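You operate a simulated robot arm through the tools that you are given. There is no shell and no other tool. Be economical: measure what you need, move in short steps, check, and stop when the job is done.

Carry out the task below with a simulated robot arm. There is one attempt and no reset: what you move stays moved.

TASK
Fit the blue gasket and the grey lid on the clamped box.
Fine: gasket first, the lid on top of it; tighten both lid screws; leave the box clamped.
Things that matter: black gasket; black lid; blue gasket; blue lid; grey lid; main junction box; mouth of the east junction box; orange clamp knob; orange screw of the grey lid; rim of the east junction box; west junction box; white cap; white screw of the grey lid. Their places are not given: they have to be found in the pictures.

Only the result counts: the job must be done as asked and must still hold three seconds after the hand-in. Knocking over, shifting, dropping, spilling or breaking anything else fails it. A push-on lid holds only when it is set on centred and level and pressed home; a screw cap is set on level and turned clockwise until tight.

THE ROBOT
A 6-joint arm with a fingered hand, fixed in place. Base frame: the origin is at the foot of the arm, x ahead of it, y to its left, z up; the work surface is at about z = 850. Units: mm, rad, N and s.
With the tool pointing down near the work surface it reaches from about 300 to 700 mm from the base axis. Its first joint turns from -2.897 to 2.897 rad. Payload 4 kg.
The tool frame sits at the grasp point between the pads (the TCP): z along the fingers, y along the line on which they close. The tips reach 22 mm beyond it. Largest opening 112 mm; the body of the gripper starts 60 mm behind the TCP. The gripper is a hand of 4 fingers: y runs from the thumb to the fingers, the wrist lies at [0, 0, -218] in the tool frame, and closing takes about 1.5 s.
Orientation is told as [roll, pitch, yaw] about the base's x, y, z axes, in that order, counted from this pose: with the fingers straight down and closing along the base's y, the tool's x points along the base's -x, its y along +y and its z along -z.

THE INTERFACE
- The arm moves only by the tool jog_arm. Its arguments are lists of equal length, an entry for each row: "travel": the shift along the tool's x, y, z in mm, a list of three; "angular": the turn, a rotation vector about the tool's x, y, z in rad, a list of three. In form: {"travel": [[tx, ty, tz], ...], "angular": [[ax, ay, az], ...]}. A call has 1 to 10 rows; each row shifts and turns the commanded pose from where the row before left it, along the tool's axes as they then stand. "hand" is the gripper command, from -1 (shut) to 1 (fully open), values between in proportion, set as the call begins (left out, the last holds). Each row takes 0.2 s and may step no farther than 50 mm and 0.15 rad from the row before; otherwise, or with a gripper value out of range, the whole call is refused. Where a pose cannot be reached the arm comes as near as it can. A force on the tool above 40 N (or 10 N above the force at the start of the call, whichever is more), or a blocked arm, ends the call early, and 0.2 s more pass. Each finger travels about 45 mm/s and halts on what it meets, pressing with about 24 N; the grip force reading is that of the motor and also rises with nothing between the fingers. The clock runs only during rows and for 0.2 s after the last one: add rows that do not move to give the fingers time. The reply holds the time, the measured pose of the TCP, the force on the tool along the base axes, the opening and the grip force, in the units named above and with some noise, with the torque about the TCP (base axes, N m) and any sound that the robot's microphone picked up.
- Cameras (640 x 400 px; columns grow to the right, rows downward): "scene" is fixed at [400.1, -500.1, 1448.3]; the picture's right is [0.90, -0.43, 0.00], its down [-0.21, -0.45, -0.87] and it looks along [0.37, 0.78, -0.50] (base axes); focal length 367 px, centre (320, 200). "wrist" rides on the gripper at [69, 4, -83] in the tool frame; the picture's right is [-0.06, 1.00, 0.00], its down [-0.77, -0.05, -0.64] and it looks along [-0.64, -0.04, 0.77] (tool axes); focal length 243 px, centre (320, 200).
- get_image(camera): a new picture of that camera. No time passes.
- set_fingers(finger1, finger2, finger3, thumb_bend): sets how far each is bent, from 0 (flat) to 100 (curled in); at 30 the hand is open as for a grip, at 70 the pads meet at the TCP. One left out holds its place. A second passes; each finger stops where it meets its share of the squeeze, and holds until it gets a number again. A gripper value or a shape takes the hand back. It gives what a move gives, with no picture; readings hold the bend of each and the force on the fingers (four entries, about 0 where the hand has none), thumb and palm.
- preshape(shape): the hand has 4 fingers and takes this shape, open, in about a second: jaw (thumb against the fingers, like two jaws); tri (thumb and two fingers); tip (a fingertip pinch); poke (one finger out to press); point (the index stretched); flat (the hand flat); cup (the hand cupped); fist (a fist). The gripper value then closes the fingers along that shape, each until it touches; the sizes above hold for jaw. It gives what a move gives, with no picture.
- measure_at(camera, pixels): for up to 12 pixels [column, row] of the newest picture of that camera ("zoom" is the newest enlarged one), the place [x, y, z] in the base frame of the surface seen there, good to about 2 mm. No time passes.
- inspect(camera, box): a new picture of the part [left, top, right, bottom] of that camera's present view, enlarged. No time passes.
- close_job(): hands the job in; it is judged then, once.

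Work in short steps. Measure before you move; look again where a grasp or a placing could have gone wrong, and mend it. You have 80 turns and 54 pictures in all, those below and enlarged ones among them. Open the gripper and draw the arm clear of the work before you hand the job in, unless the task says otherwise; then end with one line.

The tools are called after ">>>" as name(argument=value, ...) on one line, values as JSON. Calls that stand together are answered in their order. jog_arm: Moves the arm, as the interface text tells. Its arguments: {"type":"object","properties":{"travel":{"type":"array"},"angular":{"type":"array"},"hand":{"type":"number"}},"required":["travel","angular"]} The other tools are called the same way: preshape (shape) gives the hand a shape; set_fingers (finger1, finger2, finger3, thumb_bend) moves the fingers one by one; get_image (camera) takes a picture; measure_at (camera, pixels) gives the place of the surface under pixels of a picture; inspect (camera, box) takes an enlarged picture of a part of a camera's view; close_job () hands the job in.

At the start:

```text
t: 0.0
eef_pos: [407.7, 218.1, 1174.3]
tcp_rot: [-0.001, 0.001, 0.0]
contact_force: [-0.2, -0.1, 0.0]
moment: [0.02, -0.05, -0.02]
width: 112.0
grip_force: 0.0
shape: jaw
bend: [30.0, 30.0, 30.0, 30.0]
finger forces: [0.1, 0.0, 0.0, 0.0, 0.0, 0.1]
```

scene: 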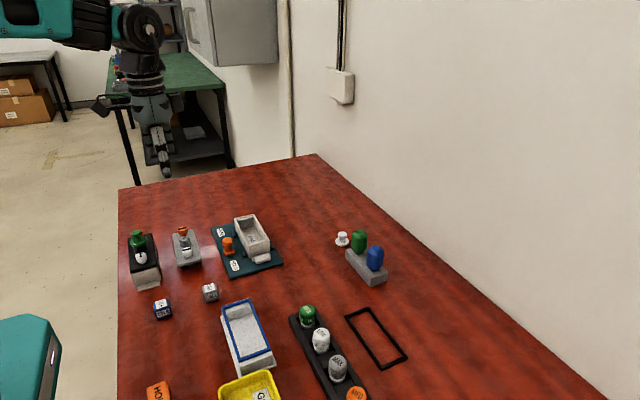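
wrist: 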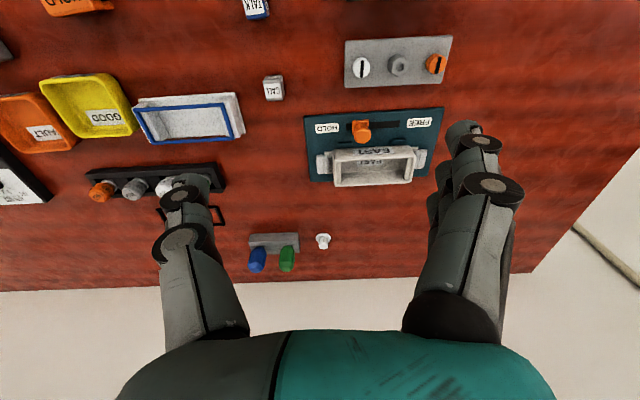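

I start with enlarged views of the clamp area (scene ~250,240) and the lid/gasket area.

>>> inspect(camera="scene", box=[115, 205, 295, 318])

>>> inspect(camera="scene", box=[200, 220, 440, 400])

>>> inspect(camera="wrist", box=[240, 0, 500, 200])

```text
3.54 times, centred on (205, 262) of scene
```

zoom: 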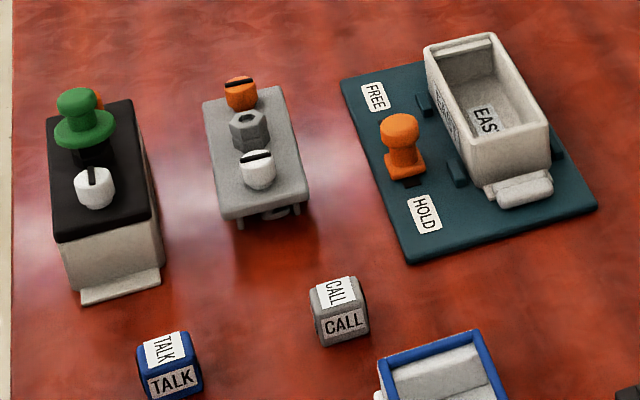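

```text
2.22 times, centred on (320, 310) of scene
```

zoom: 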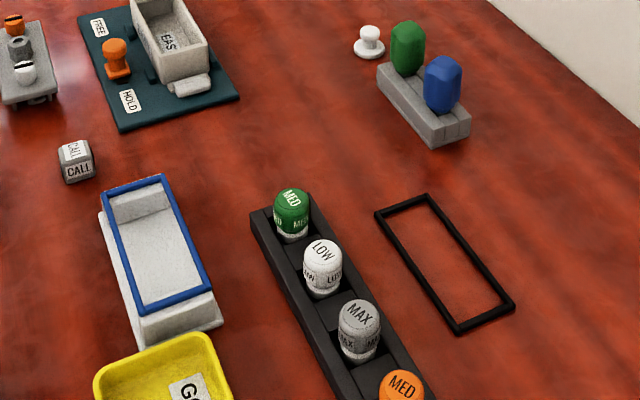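

```text
2.00 times, centred on (370, 100) of wrist
```

zoom: 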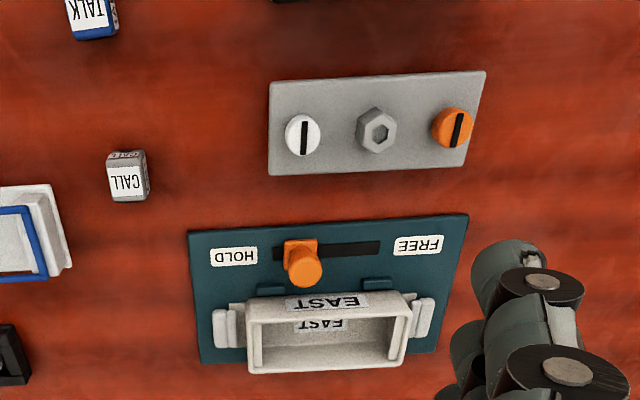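

Knob sits toward HOLD, the east box is in the clamp; blue gasket lies on another white box. Measuring the east box rim, lid and screws in the newest zoom, and the gasket in the wrist and scene views.

>>> measure_at(camera="zoom", pixels=[[253, 366], [403, 360], [405, 297], [250, 305], [275, 90], [478, 80], [462, 160], [274, 168], [303, 135], [378, 130], [455, 128], [305, 265]])

>>> measure_at(camera="scene", pixels=[[223, 305], [259, 301], [240, 357], [276, 347], [247, 325], [235, 220], [255, 217], [251, 254], [269, 246], [242, 374], [260, 247], [222, 307]])

```text
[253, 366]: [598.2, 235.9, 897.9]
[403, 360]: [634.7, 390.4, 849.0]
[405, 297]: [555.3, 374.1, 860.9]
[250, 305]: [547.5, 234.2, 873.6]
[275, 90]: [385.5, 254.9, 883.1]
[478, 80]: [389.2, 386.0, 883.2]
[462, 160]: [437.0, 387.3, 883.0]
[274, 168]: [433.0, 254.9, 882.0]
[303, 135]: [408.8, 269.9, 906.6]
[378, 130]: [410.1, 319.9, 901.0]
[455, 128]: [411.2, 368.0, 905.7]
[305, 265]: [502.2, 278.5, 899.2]
```

```text
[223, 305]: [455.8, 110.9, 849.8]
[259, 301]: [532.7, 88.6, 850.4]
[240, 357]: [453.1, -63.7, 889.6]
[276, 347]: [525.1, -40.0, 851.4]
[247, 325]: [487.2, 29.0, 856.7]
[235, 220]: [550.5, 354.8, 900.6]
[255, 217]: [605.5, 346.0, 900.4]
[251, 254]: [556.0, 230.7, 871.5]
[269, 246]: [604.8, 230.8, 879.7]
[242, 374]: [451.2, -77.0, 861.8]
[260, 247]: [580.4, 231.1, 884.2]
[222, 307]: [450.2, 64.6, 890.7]
```

I move the hand nearer for a closer look at the east box and the grey lid.

>>> jog_arm(travel=[[0, 40, 45], [20, 40, 45], [20, 0, 40]], angular=[[0, 0, 0], [0, 0, 0], [0, 0, 0]])

>>> get_image(camera="wrist")

>>> inspect(camera="scene", box=[160, 215, 220, 275])

```text
refused: row 1 steps farther than a row can; nothing moved
```

```text
48 pictures are left
```

wrist: 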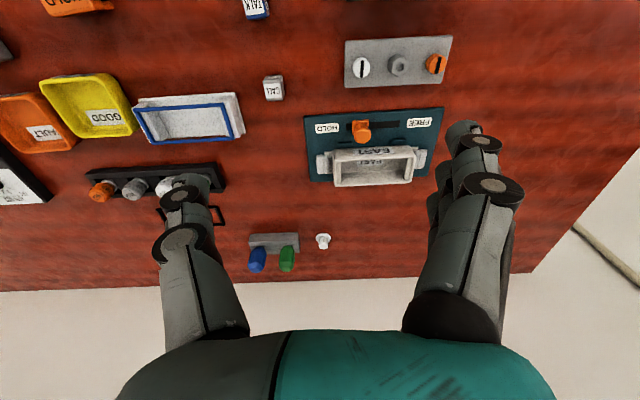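

```text
6.67 times, centred on (190, 245) of scene
```

zoom: 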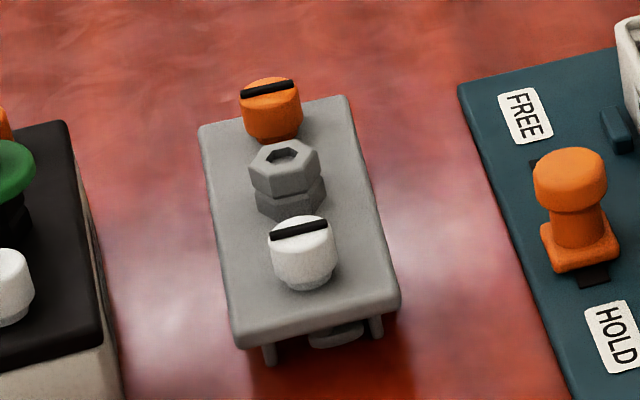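

The step was just too long; I repeat with shorter rows.

>>> jog_arm(travel=[[0, 25, 35], [0, 25, 35], [10, 20, 35], [10, 10, 20]], angular=[[0, 0, 0], [0, 0, 0], [0, 0, 0], [0, 0, 0]])

>>> get_image(camera="wrist")

```text
t: 1.0
eef_pos: [385.8, 295.6, 1048.7]
tcp_rot: [0.001, -0.001, -0.001]
contact_force: [0.8, -0.4, -0.2]
moment: [0.0, 0.02, -0.02]
width: 112.1
grip_force: 0.0
shape: jaw
bend: [30.0, 30.0, 30.0, 30.0]
finger forces: [0.0, 0.0, 0.0, 0.0, 0.0, 0.0]
```

```text
46 pictures are left
```

wrist: 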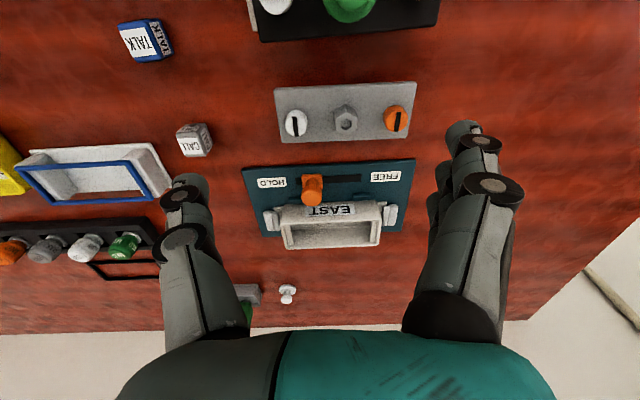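

>>> inspect(camera="wrist", box=[230, 70, 430, 260])

>>> inspect(camera="wrist", box=[0, 120, 200, 240])

```text
2.11 times, centred on (330, 165) of wrist
```

zoom: 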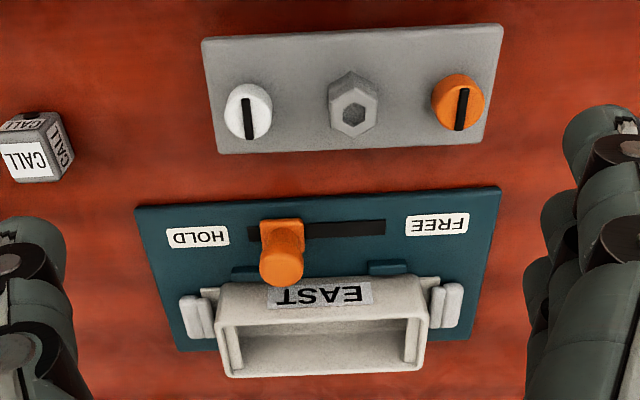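

```text
3.20 times, centred on (100, 180) of wrist
```

zoom: 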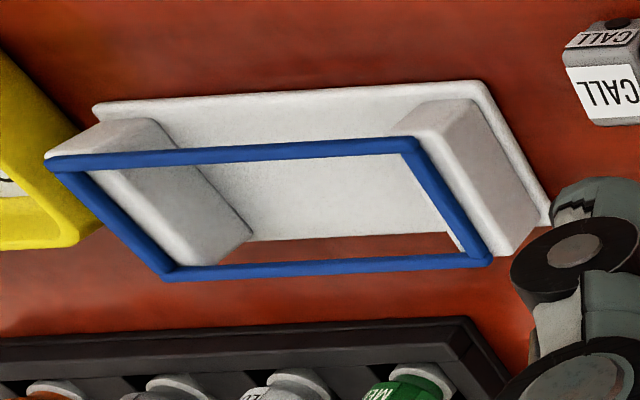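

>>> measure_at(camera="zoom", pixels=[[50, 160], [412, 142], [485, 258], [167, 274], [230, 154], [330, 267], [110, 217], [450, 200], [120, 125], [300, 250], [140, 150], [500, 240]])

>>> measure_at(camera="wrist", pixels=[[346, 119], [337, 110], [356, 108], [337, 127], [355, 127], [296, 123], [395, 119], [286, 122], [306, 122], [277, 92], [415, 84], [407, 137]])

>>> inspect(camera="wrist", box=[260, 190, 400, 260])

```text
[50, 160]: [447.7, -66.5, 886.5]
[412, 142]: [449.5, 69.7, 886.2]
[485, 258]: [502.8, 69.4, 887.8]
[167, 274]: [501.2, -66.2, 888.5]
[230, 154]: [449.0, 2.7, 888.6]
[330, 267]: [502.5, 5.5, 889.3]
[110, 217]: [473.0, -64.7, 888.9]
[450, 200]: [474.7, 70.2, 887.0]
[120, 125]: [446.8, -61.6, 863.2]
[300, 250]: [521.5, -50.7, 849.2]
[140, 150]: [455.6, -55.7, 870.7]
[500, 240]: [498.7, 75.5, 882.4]
```

```text
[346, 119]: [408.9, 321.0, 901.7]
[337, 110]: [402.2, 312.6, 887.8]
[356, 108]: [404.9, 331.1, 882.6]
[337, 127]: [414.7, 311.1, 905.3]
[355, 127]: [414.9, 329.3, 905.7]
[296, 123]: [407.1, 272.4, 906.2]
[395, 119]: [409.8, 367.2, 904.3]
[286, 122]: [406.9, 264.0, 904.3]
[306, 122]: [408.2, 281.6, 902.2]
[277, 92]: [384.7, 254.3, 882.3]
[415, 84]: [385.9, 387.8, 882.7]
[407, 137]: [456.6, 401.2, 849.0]
```

```text
4.57 times, centred on (330, 225) of wrist
```

zoom: 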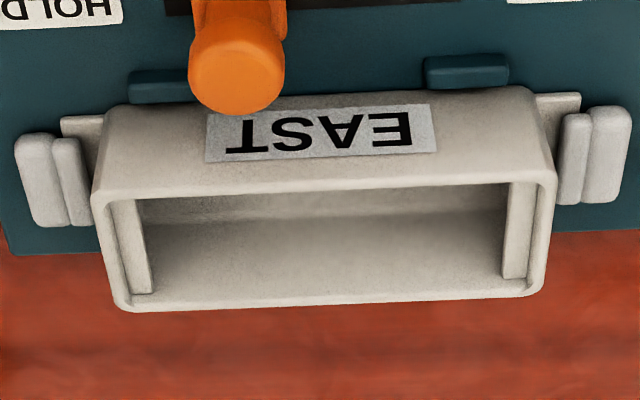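

>>> measure_at(camera="zoom", pixels=[[108, 195], [125, 303], [135, 297], [538, 286], [548, 185], [330, 187], [330, 298], [101, 245], [545, 235], [120, 190], [540, 290], [238, 85]])

>>> measure_at(camera="scene", pixels=[[236, 222], [252, 254], [268, 248], [255, 217], [243, 236], [262, 232], [245, 219], [260, 251], [227, 240], [233, 226]])

```text
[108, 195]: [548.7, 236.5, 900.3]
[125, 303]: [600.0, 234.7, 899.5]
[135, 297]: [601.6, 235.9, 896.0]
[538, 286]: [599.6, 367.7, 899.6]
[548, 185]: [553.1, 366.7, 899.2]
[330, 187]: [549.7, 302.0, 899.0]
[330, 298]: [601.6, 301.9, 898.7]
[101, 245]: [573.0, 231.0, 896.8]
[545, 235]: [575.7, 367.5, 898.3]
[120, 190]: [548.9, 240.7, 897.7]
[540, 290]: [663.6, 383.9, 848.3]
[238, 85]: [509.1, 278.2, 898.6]
```

```text
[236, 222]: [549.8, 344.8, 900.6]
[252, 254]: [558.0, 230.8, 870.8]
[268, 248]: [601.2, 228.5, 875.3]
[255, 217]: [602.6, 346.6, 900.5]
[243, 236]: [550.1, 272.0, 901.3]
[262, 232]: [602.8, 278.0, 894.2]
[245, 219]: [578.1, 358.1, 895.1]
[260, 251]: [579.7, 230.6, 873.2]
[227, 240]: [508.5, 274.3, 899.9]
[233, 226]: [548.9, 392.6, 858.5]
```

Findings: gasket centre ≈(475.5, 2), z≈888, about 57×138; box rim centre ≈(575.6, 300.5), z≈900, same outline. I turn the hand +π/2 about tool z (thumb towards −x) so it closes along base x over the free long sides.

>>> jog_arm(travel=[[0, 0, 0], [0, 0, 0], [0, 0, 0], [0, 0, 0], [0, 0, 0], [0, 0, 0], [0, 0, 0], [0, 0, 0], [0, 0, 0], [0, 0, 0]], angular=[[0, 0, 0.1428], [0, 0, 0.1428], [0, 0, 0.1428], [0, 0, 0.1428], [0, 0, 0.1428], [0, 0, 0.1428], [0, 0, 0.1428], [0, 0, 0.1428], [0, 0, 0.1428], [0, 0, 0.1428]])

>>> jog_arm(travel=[[0, 0, 0], [-45, 15, 0], [-45, 15, 0], [-45, 15, 0], [-45, 15, 0], [-45, 15, 0], [-40, 14, 0], [-29, 0, 30]], angular=[[0, 0, 0.1428], [0, 0, 0], [0, 0, 0], [0, 0, 0], [0, 0, 0], [0, 0, 0], [0, 0, 0], [0, 0, 0]])

>>> get_image(camera="wrist")

>>> get_image(camera="scene")

```text
t: 3.2
eef_pos: [386.7, 295.6, 1048.1]
tcp_rot: [0.0, 0.0, -1.429]
contact_force: [-0.1, 0.3, 0.0]
moment: [0.0, 0.0, 0.0]
width: 111.7
grip_force: 0.0
shape: jaw
bend: [30.0, 30.0, 30.0, 30.0]
finger forces: [0.0, 0.0, 0.0, 0.0, 0.0, 0.0]
```

```text
t: 5.0
eef_pos: [473.7, 2.7, 1020.3]
tcp_rot: [0.0, 0.0, -1.568]
contact_force: [-0.3, 0.5, 0.9]
moment: [-0.01, -0.02, 0.02]
width: 112.2
grip_force: 0.0
shape: jaw
bend: [30.0, 30.0, 30.0, 30.0]
finger forces: [0.1, 0.0, 0.1, 0.1, 0.0, 0.0]
```

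```text
42 pictures are left
```

wrist: 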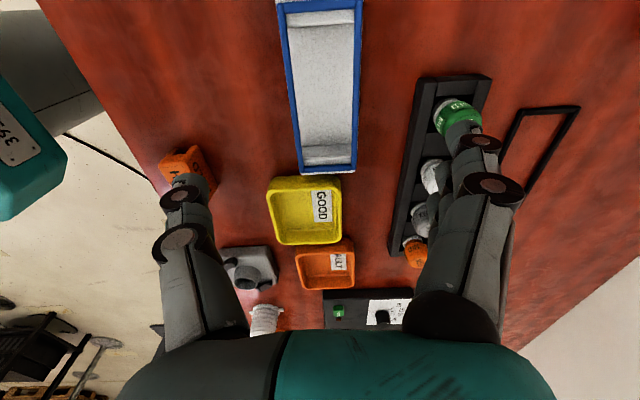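

```text
41 pictures are left
```

scene: 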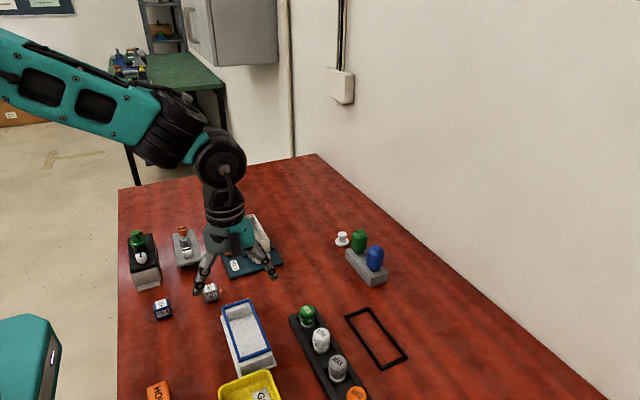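

Check clearance to the black rack beside the gasket (wrist ~430,100) and gasket edges from here.

>>> measure_at(camera="wrist", pixels=[[417, 90], [445, 108], [282, 60], [360, 60], [303, 172], [354, 168], [328, 172], [410, 170], [329, 6]])

>>> jog_arm(travel=[[0, 1.5, 30], [0, 0, 30], [0, 0, 10]], angular=[[0, 0, 0], [0, 0, 0], [0, 0, 0]], hand=0.4)

>>> inspect(camera="scene", box=[160, 220, 340, 380])

```text
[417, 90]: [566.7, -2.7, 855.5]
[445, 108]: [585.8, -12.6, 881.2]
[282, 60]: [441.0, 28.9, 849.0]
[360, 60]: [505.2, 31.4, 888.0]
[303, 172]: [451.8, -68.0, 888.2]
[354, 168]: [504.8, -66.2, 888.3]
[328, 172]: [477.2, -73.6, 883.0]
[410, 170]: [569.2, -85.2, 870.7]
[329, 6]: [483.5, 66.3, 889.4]
```

```text
t: 5.8
eef_pos: [476.7, 2.5, 947.8]
tcp_rot: [-0.003, 0.0, -1.569]
contact_force: [0.6, 0.4, 0.5]
moment: [0.02, 0.01, 0.02]
width: 78.9
grip_force: 0.0
shape: jaw
bend: [67.0, 67.0, 67.0, 63.0]
finger forces: [0.0, 0.0, 0.0, 0.1, 0.0, 0.0]
```

```text
2.50 times, centred on (250, 300) of scene
```

zoom: 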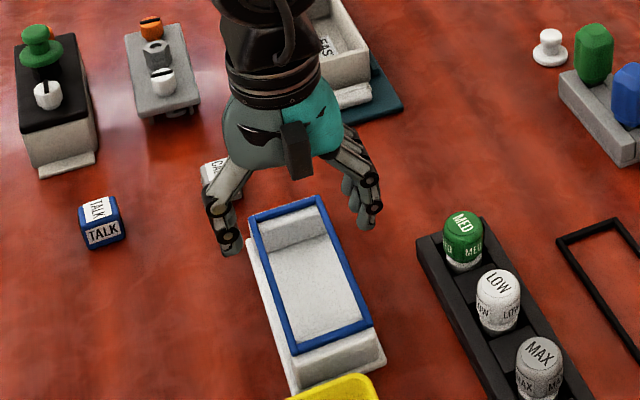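

Fingers clear everything (rack from x≈567). Descend so that the tips straddle the ring just below its underside, and look.

>>> jog_arm(travel=[[0, 0.5, 25], [0, 0, 22]], angular=[[0, 0, 0], [0, 0, 0]])

>>> inspect(camera="scene", box=[190, 250, 310, 380])

>>> get_image(camera="wrist")

```text
t: 6.4
eef_pos: [476.5, 2.3, 902.1]
tcp_rot: [-0.001, 0.001, -1.569]
contact_force: [-0.2, 0.7, -0.4]
moment: [0.0, -0.03, 0.0]
width: 78.9
grip_force: 0.1
shape: jaw
bend: [67.0, 67.0, 67.0, 63.0]
finger forces: [0.1, 0.0, 0.0, 0.1, 0.1, 0.0]
```

```text
3.08 times, centred on (250, 315) of scene
```

zoom: 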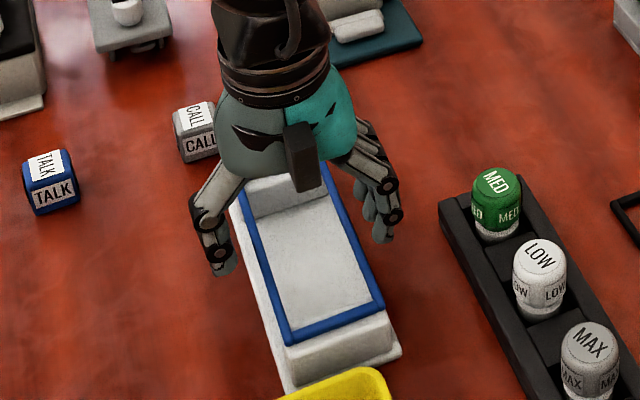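

```text
38 pictures are left
```

wrist: 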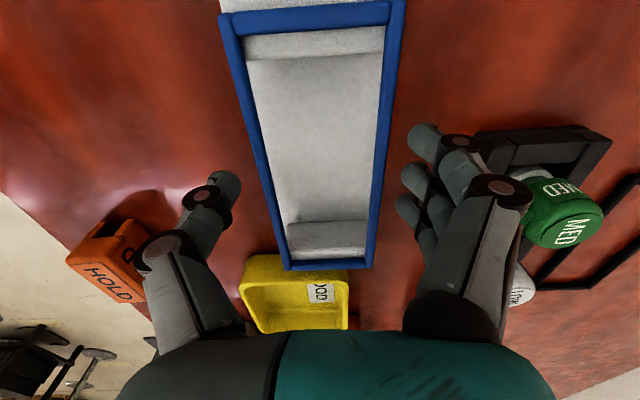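

Ring (cols 262–380 at row 200) is centred between the tips. Lower 2 mm and close gently.

>>> jog_arm(travel=[[0, 0, 2], [0, 0, 0], [0, 0, 0], [0, 0, 0], [0, 0, 0], [0, 0, 0]], angular=[[0, 0, 0], [0, 0, 0], [0, 0, 0], [0, 0, 0], [0, 0, 0], [0, 0, 0]], hand=-0.1)

>>> get_image(camera="wrist")

```text
t: 7.8
eef_pos: [477.9, 2.4, 899.1]
tcp_rot: [0.0, -0.001, -1.569]
contact_force: [0.3, 0.4, 0.4]
moment: [-0.03, 0.01, -0.01]
width: 54.4
grip_force: 24.0
shape: jaw
bend: [73.0, 73.0, 73.0, 70.0]
finger forces: [7.2, 7.3, 7.2, 0.1, 21.6, 0.0]
```

```text
37 pictures are left
```

wrist: 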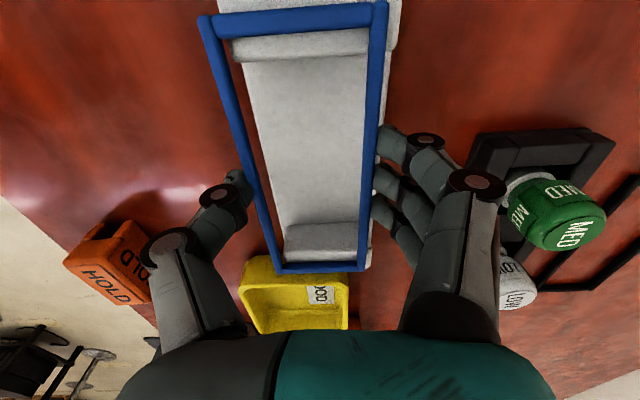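

Gripped at 54.4 mm with force on all fingers. Lift and check.

>>> jog_arm(travel=[[0, 0, -10], [0, 0, -30], [0, 0, -40], [0, 0, -30]], angular=[[0, 0, 0], [0, 0, 0], [0, 0, 0], [0, 0, 0]])

>>> get_image(camera="wrist")

>>> inspect(camera="scene", box=[170, 190, 320, 370])

```text
t: 8.8
eef_pos: [475.7, 1.1, 1009.6]
tcp_rot: [-0.002, -0.002, -1.569]
contact_force: [-0.1, 0.3, -0.6]
moment: [0.01, -0.02, 0.01]
width: 54.2
grip_force: 23.9
shape: jaw
bend: [73.0, 73.0, 73.0, 70.0]
finger forces: [7.2, 7.2, 7.2, 0.0, 21.7, 0.0]
```

```text
36 pictures are left
```

wrist: 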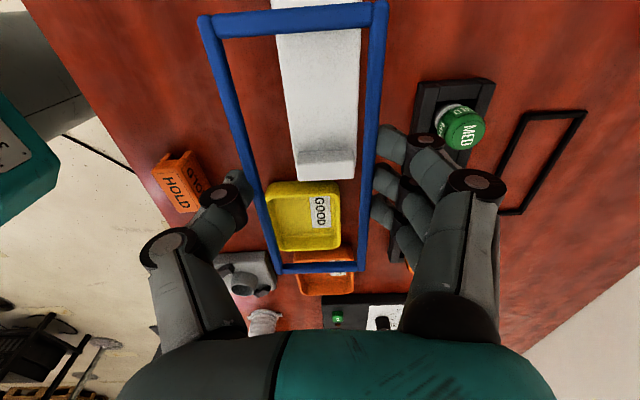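

```text
2.22 times, centred on (245, 280) of scene
```

zoom: 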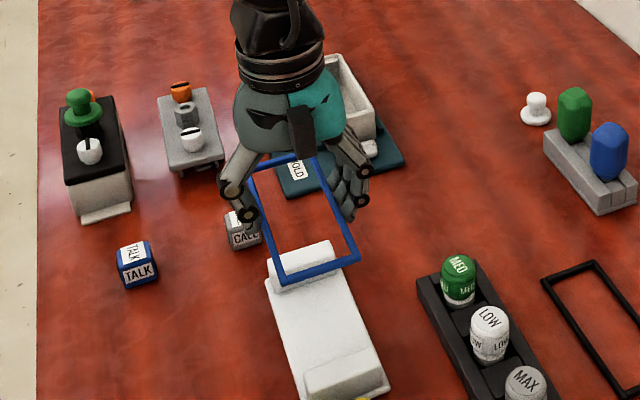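

Gasket is held. I measure its corners in the wrist picture to get its offset from the tool.

>>> measure_at(camera="wrist", pixels=[[205, 27], [381, 12], [280, 268], [360, 265], [245, 150], [370, 105], [293, 20], [321, 268], [264, 215], [368, 215]])

>>> measure_at(camera="zoom", pixels=[[284, 276], [355, 259], [320, 268], [258, 180], [315, 165], [270, 225], [340, 226]])

```text
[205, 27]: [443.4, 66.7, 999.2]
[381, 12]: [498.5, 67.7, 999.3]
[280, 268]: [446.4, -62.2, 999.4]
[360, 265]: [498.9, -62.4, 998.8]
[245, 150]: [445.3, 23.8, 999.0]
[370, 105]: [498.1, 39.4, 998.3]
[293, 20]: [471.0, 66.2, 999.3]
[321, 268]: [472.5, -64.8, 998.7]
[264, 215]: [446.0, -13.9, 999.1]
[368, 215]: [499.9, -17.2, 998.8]
```

```text
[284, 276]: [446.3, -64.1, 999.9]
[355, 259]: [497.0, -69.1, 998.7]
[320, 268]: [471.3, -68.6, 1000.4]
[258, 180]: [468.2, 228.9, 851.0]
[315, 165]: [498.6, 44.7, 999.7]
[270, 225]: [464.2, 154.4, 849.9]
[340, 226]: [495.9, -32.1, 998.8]
```

Gasket top is 10 mm below the TCP, level, its centre about 3 mm to −x of the TCP. I carry it above the east box and stop about 25 mm above the rim.

>>> jog_arm(travel=[[45, 15, 0], [45, 15, 0], [45, 15, 0], [45, 15, 0], [45, 15, 0], [45, 15, 0], [29, 12, 0], [0, 0, 35], [0, 0, 30]], angular=[[0, 0, 0], [0, 0, 0], [0, 0, 0], [0, 0, 0], [0, 0, 0], [0, 0, 0], [0, 0, 0], [0, 0, 0], [0, 0, 0]])

>>> get_image(camera="wrist")

>>> inspect(camera="scene", box=[190, 180, 310, 280])

```text
t: 10.8
eef_pos: [578.7, 302.9, 944.9]
tcp_rot: [0.0, -0.001, -1.568]
contact_force: [0.8, -0.3, 0.0]
moment: [-0.02, 0.02, 0.0]
width: 54.4
grip_force: 23.9
shape: jaw
bend: [73.0, 73.0, 73.0, 70.0]
finger forces: [7.2, 7.2, 7.2, 0.1, 21.6, 0.1]
```

```text
34 pictures are left
```

wrist: 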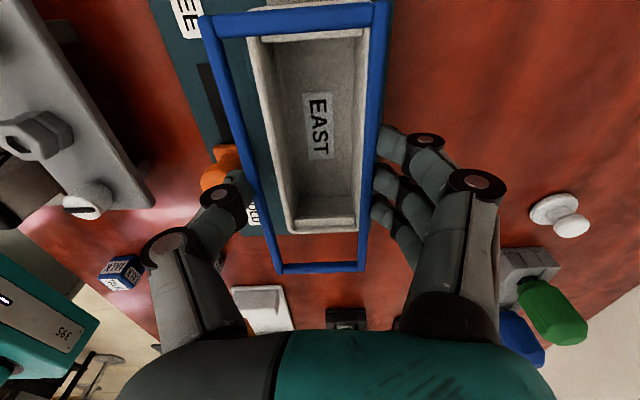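

```text
4.00 times, centred on (250, 230) of scene
```

zoom: 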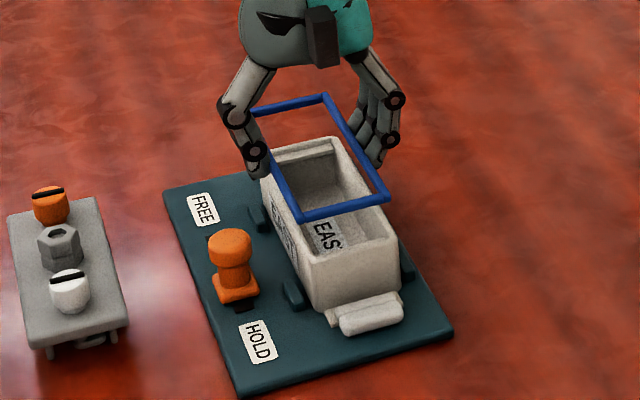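

>>> measure_at(camera="wrist", pixels=[[205, 27], [381, 12], [280, 268], [360, 265], [264, 215], [368, 215], [293, 20], [321, 268], [290, 227], [358, 222], [325, 229], [251, 60]])

>>> measure_at(camera="zoom", pixels=[[300, 218], [386, 197], [345, 208], [325, 98], [315, 255], [398, 238], [355, 247], [290, 230], [265, 158], [335, 140], [305, 147], [355, 150]])

```text
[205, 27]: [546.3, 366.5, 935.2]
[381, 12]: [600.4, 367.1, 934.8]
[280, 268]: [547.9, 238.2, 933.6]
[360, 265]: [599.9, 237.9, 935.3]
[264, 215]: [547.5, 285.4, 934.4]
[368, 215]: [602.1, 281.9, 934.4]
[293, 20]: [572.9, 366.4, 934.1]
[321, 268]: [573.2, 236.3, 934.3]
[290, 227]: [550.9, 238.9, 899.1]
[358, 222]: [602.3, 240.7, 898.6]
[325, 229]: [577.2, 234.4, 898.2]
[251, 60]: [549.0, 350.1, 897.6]
```

```text
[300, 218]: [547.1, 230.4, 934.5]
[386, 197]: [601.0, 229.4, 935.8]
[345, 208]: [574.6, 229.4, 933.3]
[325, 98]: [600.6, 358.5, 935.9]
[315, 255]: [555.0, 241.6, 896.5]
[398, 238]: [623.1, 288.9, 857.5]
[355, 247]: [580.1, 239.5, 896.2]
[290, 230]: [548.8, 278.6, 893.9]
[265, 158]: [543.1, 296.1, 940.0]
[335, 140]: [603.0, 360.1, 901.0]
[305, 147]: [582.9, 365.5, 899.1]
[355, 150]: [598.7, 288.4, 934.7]
```

Need finer y values: enlarge the wrist view near and far ends.

>>> inspect(camera="wrist", box=[240, 190, 400, 290])

```text
4.00 times, centred on (320, 240) of wrist
```

zoom: 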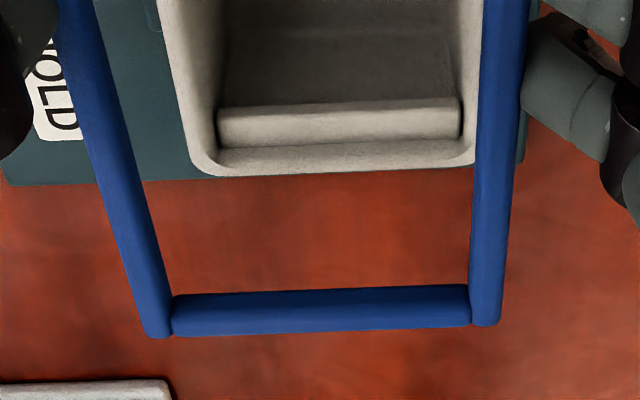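

>>> measure_at(camera="zoom", pixels=[[320, 294], [320, 310], [320, 325], [330, 145], [330, 157], [330, 168], [200, 155], [468, 145], [195, 140], [125, 220], [490, 220], [210, 150]])

>>> inspect(camera="wrist", box=[180, 0, 400, 100])

```text
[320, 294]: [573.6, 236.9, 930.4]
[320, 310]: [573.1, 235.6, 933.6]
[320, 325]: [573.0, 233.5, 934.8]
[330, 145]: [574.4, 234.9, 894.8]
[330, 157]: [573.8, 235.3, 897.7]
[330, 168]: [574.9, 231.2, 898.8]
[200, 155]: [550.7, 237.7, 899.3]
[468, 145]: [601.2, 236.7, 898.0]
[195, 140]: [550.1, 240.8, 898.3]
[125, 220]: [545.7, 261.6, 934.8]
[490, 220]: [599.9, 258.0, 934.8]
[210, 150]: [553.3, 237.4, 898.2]
```

```text
2.91 times, centred on (290, 50) of wrist
```

zoom: 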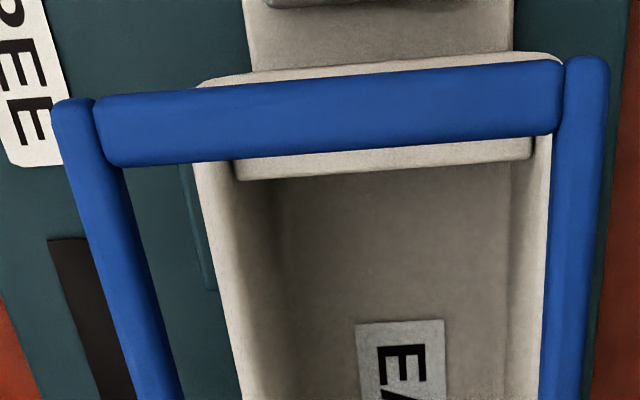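

>>> measure_at(camera="zoom", pixels=[[330, 82], [330, 110], [330, 150], [70, 105], [590, 65], [400, 64], [300, 74], [545, 56], [85, 140], [585, 110], [215, 220], [545, 170]])

```text
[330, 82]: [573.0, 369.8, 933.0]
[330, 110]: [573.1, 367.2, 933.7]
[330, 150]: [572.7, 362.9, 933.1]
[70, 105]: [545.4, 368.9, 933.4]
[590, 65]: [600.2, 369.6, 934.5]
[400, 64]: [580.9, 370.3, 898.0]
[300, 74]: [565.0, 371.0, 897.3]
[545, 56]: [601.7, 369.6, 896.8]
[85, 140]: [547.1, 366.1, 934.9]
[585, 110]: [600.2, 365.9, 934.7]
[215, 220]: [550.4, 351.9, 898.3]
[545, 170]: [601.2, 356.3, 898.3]
```

Ring centre (573.3, 301.1), box centre (575.9, 300.8): shift +2.5 in x, −0.3 in y and descend to just above the rim.

>>> jog_arm(travel=[[-0.3, 2.5, 0], [0, 0, 12], [0, 0, 10], [0, 0, 4]], angular=[[0, 0, 0], [0, 0, 0], [0, 0, 0], [0, 0, 0]])

>>> get_image(camera="wrist")

>>> inspect(camera="scene", box=[210, 195, 300, 270])

```text
t: 11.8
eef_pos: [581.4, 302.1, 919.0]
tcp_rot: [0.001, 0.001, -1.569]
contact_force: [-1.0, 0.2, 0.3]
moment: [0.0, 0.04, 0.02]
width: 54.1
grip_force: 24.0
shape: jaw
bend: [73.0, 73.0, 73.0, 70.0]
finger forces: [7.2, 7.2, 7.3, 0.0, 21.6, 0.1]
```

```text
30 pictures are left
```

wrist: 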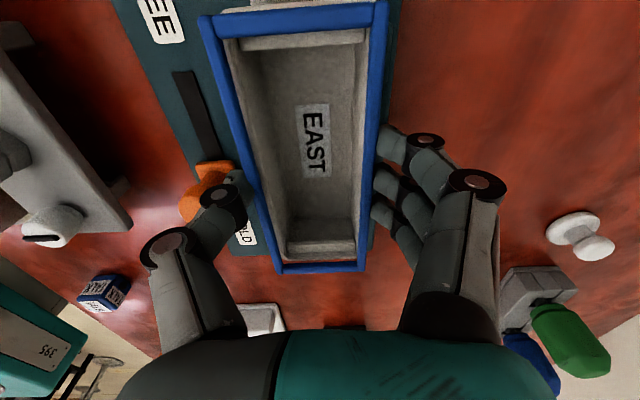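

```text
5.33 times, centred on (255, 232) of scene
```

zoom: 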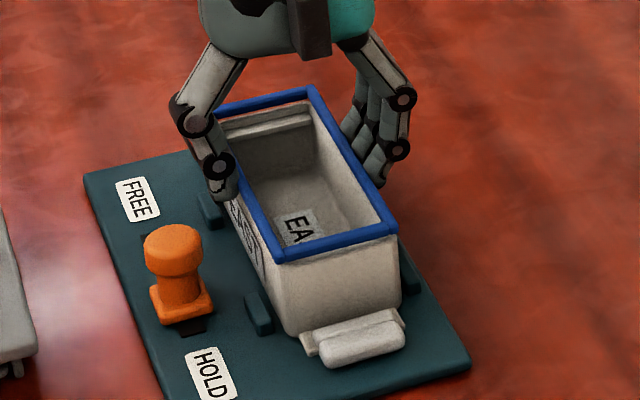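

Aligned and nearly seated with no contact force. Lower in small steps till it touches.

>>> jog_arm(travel=[[0, 0, 2], [0, 0, 1.5], [0, 0, 1]], angular=[[0, 0, 0], [0, 0, 0], [0, 0, 0]])

```text
t: 12.6
eef_pos: [581.2, 300.9, 914.2]
tcp_rot: [0.001, 0.001, -1.568]
contact_force: [0.5, 0.1, 3.3]
moment: [0.01, -0.03, -0.02]
width: 53.8
grip_force: 23.9
shape: jaw
bend: [73.0, 73.0, 73.0, 70.0]
finger forces: [7.6, 7.6, 7.6, 0.0, 21.8, 0.0]
```

Light contact (3 N). A touch more, then open slightly (to ~72 mm, clear of the orange knob).

>>> jog_arm(travel=[[0, 0, 0.7], [0, 0, 0]], angular=[[0, 0, 0], [0, 0, 0]])

>>> jog_arm(travel=[[0, 0, 0], [0, 0, 0], [0, 0, 0]], angular=[[0, 0, 0], [0, 0, 0], [0, 0, 0]], hand=0.25)

>>> inspect(camera="scene", box=[210, 195, 300, 270])

>>> get_image(camera="wrist")

```text
t: 13.2
eef_pos: [580.8, 302.0, 914.1]
tcp_rot: [0.002, -0.001, -1.569]
contact_force: [0.9, 0.3, 7.0]
moment: [-0.01, 0.09, 0.02]
width: 53.8
grip_force: 24.3
shape: jaw
bend: [73.0, 73.0, 73.0, 70.0]
finger forces: [7.8, 7.8, 7.8, 0.0, 22.6, 0.1]
```

```text
t: 14.0
eef_pos: [581.8, 300.9, 913.5]
tcp_rot: [-0.001, 0.002, -1.567]
contact_force: [0.2, -0.3, -0.3]
moment: [0.01, 0.01, -0.02]
width: 69.5
grip_force: 0.1
shape: jaw
bend: [71.0, 71.0, 71.0, 68.0]
finger forces: [0.1, 0.0, 0.0, 0.0, 0.1, 0.0]
```

```text
5.33 times, centred on (255, 232) of scene
```

zoom: 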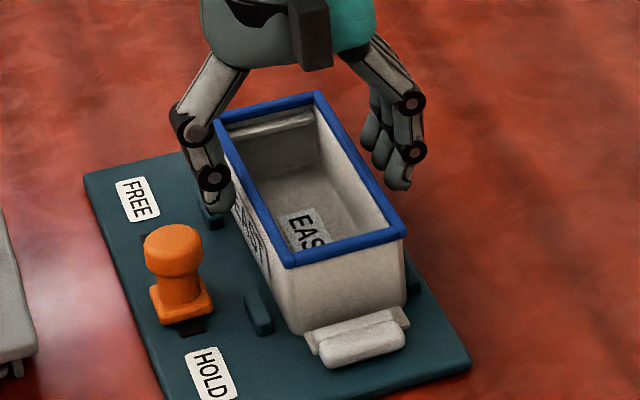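

```text
27 pictures are left
```

wrist: 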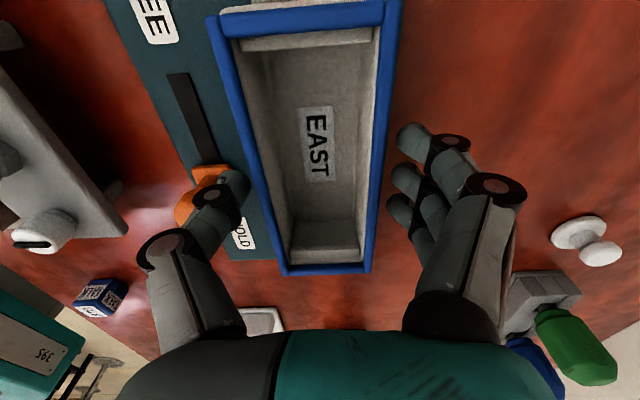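

Gasket rests on the rim. Retreat straight up 60 mm and look at its alignment.

>>> jog_arm(travel=[[0, 0, -20], [0, 0, -40], [0, 0, -40]], angular=[[0, 0, 0], [0, 0, 0], [0, 0, 0]])

>>> inspect(camera="wrist", box=[200, 0, 440, 200])

>>> inspect(camera="scene", box=[220, 205, 290, 265])

```text
t: 14.8
eef_pos: [580.6, 301.0, 1014.1]
tcp_rot: [-0.001, 0.001, -1.568]
contact_force: [-1.0, 0.0, -0.7]
moment: [-0.02, 0.03, 0.01]
width: 69.5
grip_force: 0.0
shape: jaw
bend: [71.0, 71.0, 71.0, 68.0]
finger forces: [0.0, 0.0, 0.1, 0.0, 0.0, 0.0]
```

```text
2.00 times, centred on (320, 100) of wrist
```

zoom: 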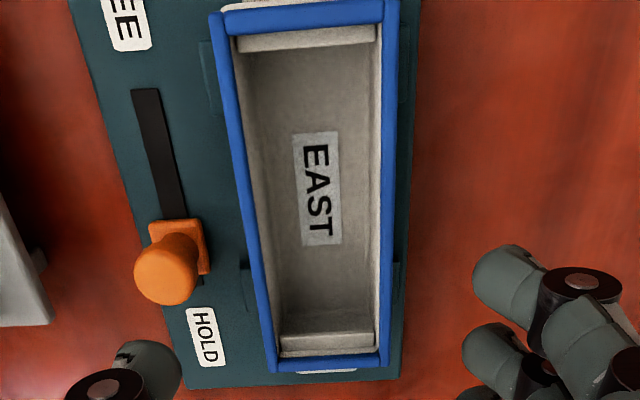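

```text
6.67 times, centred on (255, 235) of scene
```

zoom: 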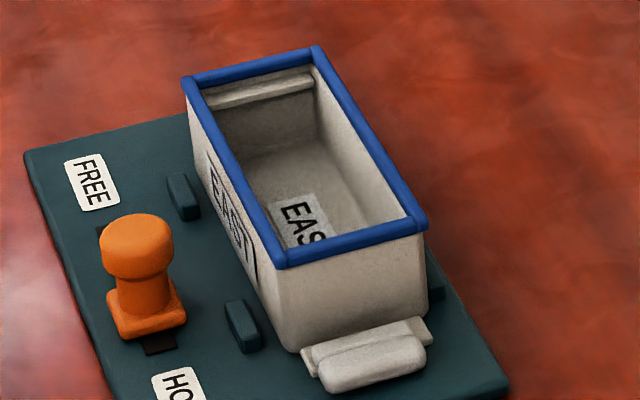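

>>> measure_at(camera="zoom", pixels=[[315, 52], [188, 84], [288, 258], [422, 222], [355, 243], [250, 65], [238, 174], [368, 135]])

>>> measure_at(camera="wrist", pixels=[[308, 11], [314, 7], [393, 14], [322, 100], [391, 100], [337, 180], [391, 178], [362, 181], [330, 179], [350, 7]])

```text
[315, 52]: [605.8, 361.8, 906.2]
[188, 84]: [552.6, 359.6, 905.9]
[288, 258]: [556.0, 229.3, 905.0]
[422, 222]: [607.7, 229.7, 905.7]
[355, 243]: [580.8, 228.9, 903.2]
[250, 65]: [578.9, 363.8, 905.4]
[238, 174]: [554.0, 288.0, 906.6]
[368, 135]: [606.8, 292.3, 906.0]
```

```text
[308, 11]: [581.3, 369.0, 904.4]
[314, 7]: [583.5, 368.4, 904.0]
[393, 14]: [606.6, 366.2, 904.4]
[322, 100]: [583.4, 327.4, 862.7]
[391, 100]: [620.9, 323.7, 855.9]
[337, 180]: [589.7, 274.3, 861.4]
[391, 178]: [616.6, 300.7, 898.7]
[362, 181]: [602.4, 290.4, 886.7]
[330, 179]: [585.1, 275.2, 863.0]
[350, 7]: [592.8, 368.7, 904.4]
```

>>> inspect(camera="wrist", box=[260, 0, 420, 100])

>>> measure_at(camera="zoom", pixels=[[250, 200], [510, 200], [525, 100], [210, 100], [275, 330], [510, 330], [260, 200], [270, 200], [500, 200], [490, 200], [240, 200], [520, 200]])

```text
4.00 times, centred on (340, 50) of wrist
```

zoom: 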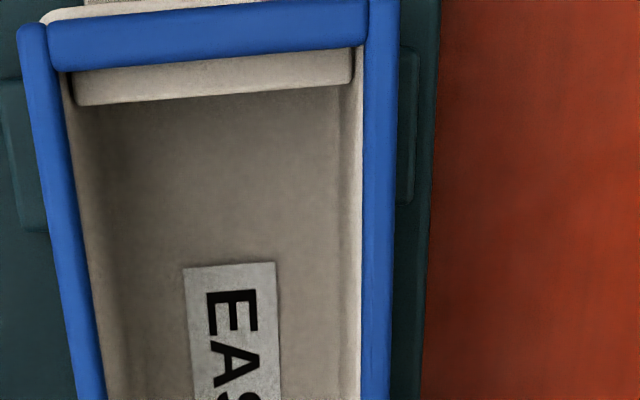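

```text
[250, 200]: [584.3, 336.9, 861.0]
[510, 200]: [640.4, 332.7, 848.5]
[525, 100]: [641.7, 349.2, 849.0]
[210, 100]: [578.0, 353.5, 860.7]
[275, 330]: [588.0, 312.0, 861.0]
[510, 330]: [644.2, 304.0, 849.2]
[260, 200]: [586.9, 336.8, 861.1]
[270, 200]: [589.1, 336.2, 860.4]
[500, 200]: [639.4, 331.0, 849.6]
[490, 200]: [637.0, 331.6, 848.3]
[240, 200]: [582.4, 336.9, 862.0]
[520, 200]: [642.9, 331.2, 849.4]
```

>>> measure_at(camera="zoom", pixels=[[55, 200], [378, 200], [357, 200], [80, 230], [210, 36], [150, 8], [45, 20], [30, 40], [385, 30], [360, 80], [95, 360], [374, 360]])

```text
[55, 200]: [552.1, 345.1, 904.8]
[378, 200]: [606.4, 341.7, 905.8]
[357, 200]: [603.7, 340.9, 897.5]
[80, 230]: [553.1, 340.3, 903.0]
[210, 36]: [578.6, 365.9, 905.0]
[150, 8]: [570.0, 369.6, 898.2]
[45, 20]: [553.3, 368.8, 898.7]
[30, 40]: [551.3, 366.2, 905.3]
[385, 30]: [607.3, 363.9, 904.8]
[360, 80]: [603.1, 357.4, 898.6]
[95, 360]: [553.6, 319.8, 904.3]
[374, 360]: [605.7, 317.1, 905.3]
```

The gasket slid ~+3.5 mm in x on release (centre ≈579.7 vs box 576), following the hand's centring at the TCP. I regrip it with the TCP at ≈576.8, then release again, so it ends centred.

>>> jog_arm(travel=[[0, -4.3, 0], [0, 0, 40], [0, 0, 40], [0, 0, 19]], angular=[[0, 0, 0], [0, 0, 0], [0, 0, 0], [0, 0, 0]])

>>> jog_arm(travel=[[0, 0, 0], [0, 0, 0], [0, 0, 0], [0, 0, 0], [0, 0, 0]], angular=[[0, 0, 0], [0, 0, 0], [0, 0, 0], [0, 0, 0], [0, 0, 0]], hand=-0.02)

>>> inspect(camera="wrist", box=[180, 0, 420, 290])

```text
t: 15.8
eef_pos: [578.2, 301.6, 914.3]
tcp_rot: [0.0, 0.001, -1.569]
contact_force: [-0.7, 0.7, 0.2]
moment: [0.05, 0.04, 0.03]
width: 69.8
grip_force: 0.0
shape: jaw
bend: [71.0, 71.0, 71.0, 68.0]
finger forces: [0.0, 0.1, 0.0, 0.0, 0.0, 0.0]
```

```text
t: 17.0
eef_pos: [577.1, 301.1, 914.6]
tcp_rot: [-0.001, 0.001, -1.568]
contact_force: [1.8, -0.7, -0.3]
moment: [-0.01, -0.02, 0.0]
width: 52.1
grip_force: 24.2
shape: jaw
bend: [73.0, 73.0, 73.0, 70.0]
finger forces: [6.2, 6.1, 6.1, 0.1, 21.7, 0.0]
```

```text
1.38 times, centred on (300, 145) of wrist
```

zoom: 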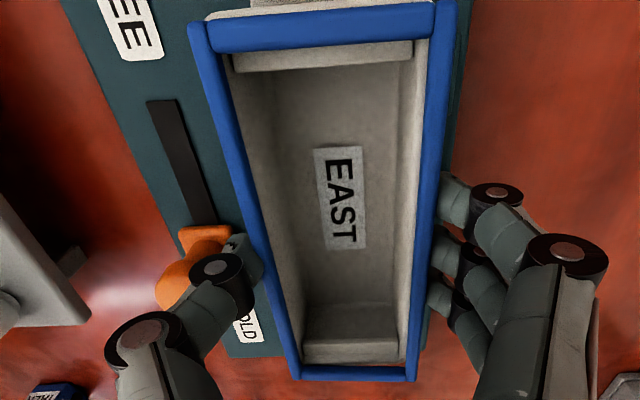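

>>> measure_at(camera="zoom", pixels=[[215, 100], [441, 100], [255, 220], [428, 200], [285, 330], [414, 330], [415, 150], [320, 32], [350, 374], [423, 100]])

```text
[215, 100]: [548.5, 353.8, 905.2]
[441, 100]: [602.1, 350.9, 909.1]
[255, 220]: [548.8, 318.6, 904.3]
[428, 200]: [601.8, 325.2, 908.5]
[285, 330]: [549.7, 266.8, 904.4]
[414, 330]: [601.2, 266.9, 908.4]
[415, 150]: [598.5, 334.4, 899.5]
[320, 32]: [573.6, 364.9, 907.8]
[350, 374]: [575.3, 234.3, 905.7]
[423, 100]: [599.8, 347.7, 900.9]
```

Ring is centred at x≈575.3 but its +x side is lifted ~4 mm by the fingers; I open gently and look where it comes to rest.

>>> jog_arm(travel=[[0, 0, 0], [0, 0, 0], [0, 0, 0]], angular=[[0, 0, 0], [0, 0, 0], [0, 0, 0]], hand=0.25)

>>> inspect(camera="wrist", box=[180, 0, 420, 290])

>>> measure_at(camera="zoom", pixels=[[215, 100], [441, 100], [255, 220], [428, 200], [285, 330], [414, 330], [415, 150], [320, 32], [350, 374], [423, 100]])

```text
t: 17.8
eef_pos: [578.0, 301.7, 915.1]
tcp_rot: [-0.001, -0.001, -1.569]
contact_force: [0.2, 0.8, 0.4]
moment: [0.02, 0.0, -0.03]
width: 69.7
grip_force: 0.1
shape: jaw
bend: [71.0, 71.0, 71.0, 68.0]
finger forces: [0.0, 0.0, 0.1, 0.0, 0.0, 0.0]
```

```text
1.38 times, centred on (300, 145) of wrist
```

zoom: 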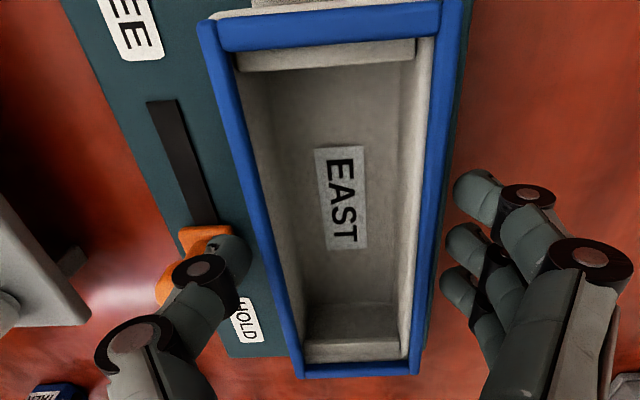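

```text
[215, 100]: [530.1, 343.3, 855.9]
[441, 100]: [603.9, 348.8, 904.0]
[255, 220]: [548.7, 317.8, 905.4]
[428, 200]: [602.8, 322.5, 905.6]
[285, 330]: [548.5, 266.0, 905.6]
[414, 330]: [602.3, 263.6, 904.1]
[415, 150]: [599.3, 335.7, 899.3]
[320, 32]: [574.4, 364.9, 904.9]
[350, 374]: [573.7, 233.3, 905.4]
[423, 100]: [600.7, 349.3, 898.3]
```

Ring is level again. Measure the strip edges precisely.

>>> measure_at(camera="zoom", pixels=[[245, 200], [250, 200], [255, 200], [260, 200], [265, 200], [270, 200], [424, 200], [428, 200], [433, 200], [438, 200], [443, 200], [448, 200]])

>>> measure_at(camera="zoom", pixels=[[330, 8], [330, 14], [330, 22], [330, 35], [330, 47], [350, 364], [350, 369], [350, 374], [350, 378], [225, 80], [445, 80], [450, 20]])

```text
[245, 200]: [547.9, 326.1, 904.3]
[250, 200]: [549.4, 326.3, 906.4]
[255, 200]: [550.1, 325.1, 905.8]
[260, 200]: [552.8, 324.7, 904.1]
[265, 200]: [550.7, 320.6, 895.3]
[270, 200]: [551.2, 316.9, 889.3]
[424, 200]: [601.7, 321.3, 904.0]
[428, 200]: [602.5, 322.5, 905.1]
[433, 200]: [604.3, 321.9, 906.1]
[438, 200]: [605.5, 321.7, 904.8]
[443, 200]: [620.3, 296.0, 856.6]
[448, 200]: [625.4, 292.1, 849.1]
```

```text
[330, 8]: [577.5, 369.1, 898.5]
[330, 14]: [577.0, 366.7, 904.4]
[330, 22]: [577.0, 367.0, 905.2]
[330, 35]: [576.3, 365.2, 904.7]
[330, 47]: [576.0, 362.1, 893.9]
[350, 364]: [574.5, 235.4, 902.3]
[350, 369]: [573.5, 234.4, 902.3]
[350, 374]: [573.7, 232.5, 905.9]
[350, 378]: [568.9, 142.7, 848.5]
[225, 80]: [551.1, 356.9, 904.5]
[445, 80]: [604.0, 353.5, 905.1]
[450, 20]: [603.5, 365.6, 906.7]
```

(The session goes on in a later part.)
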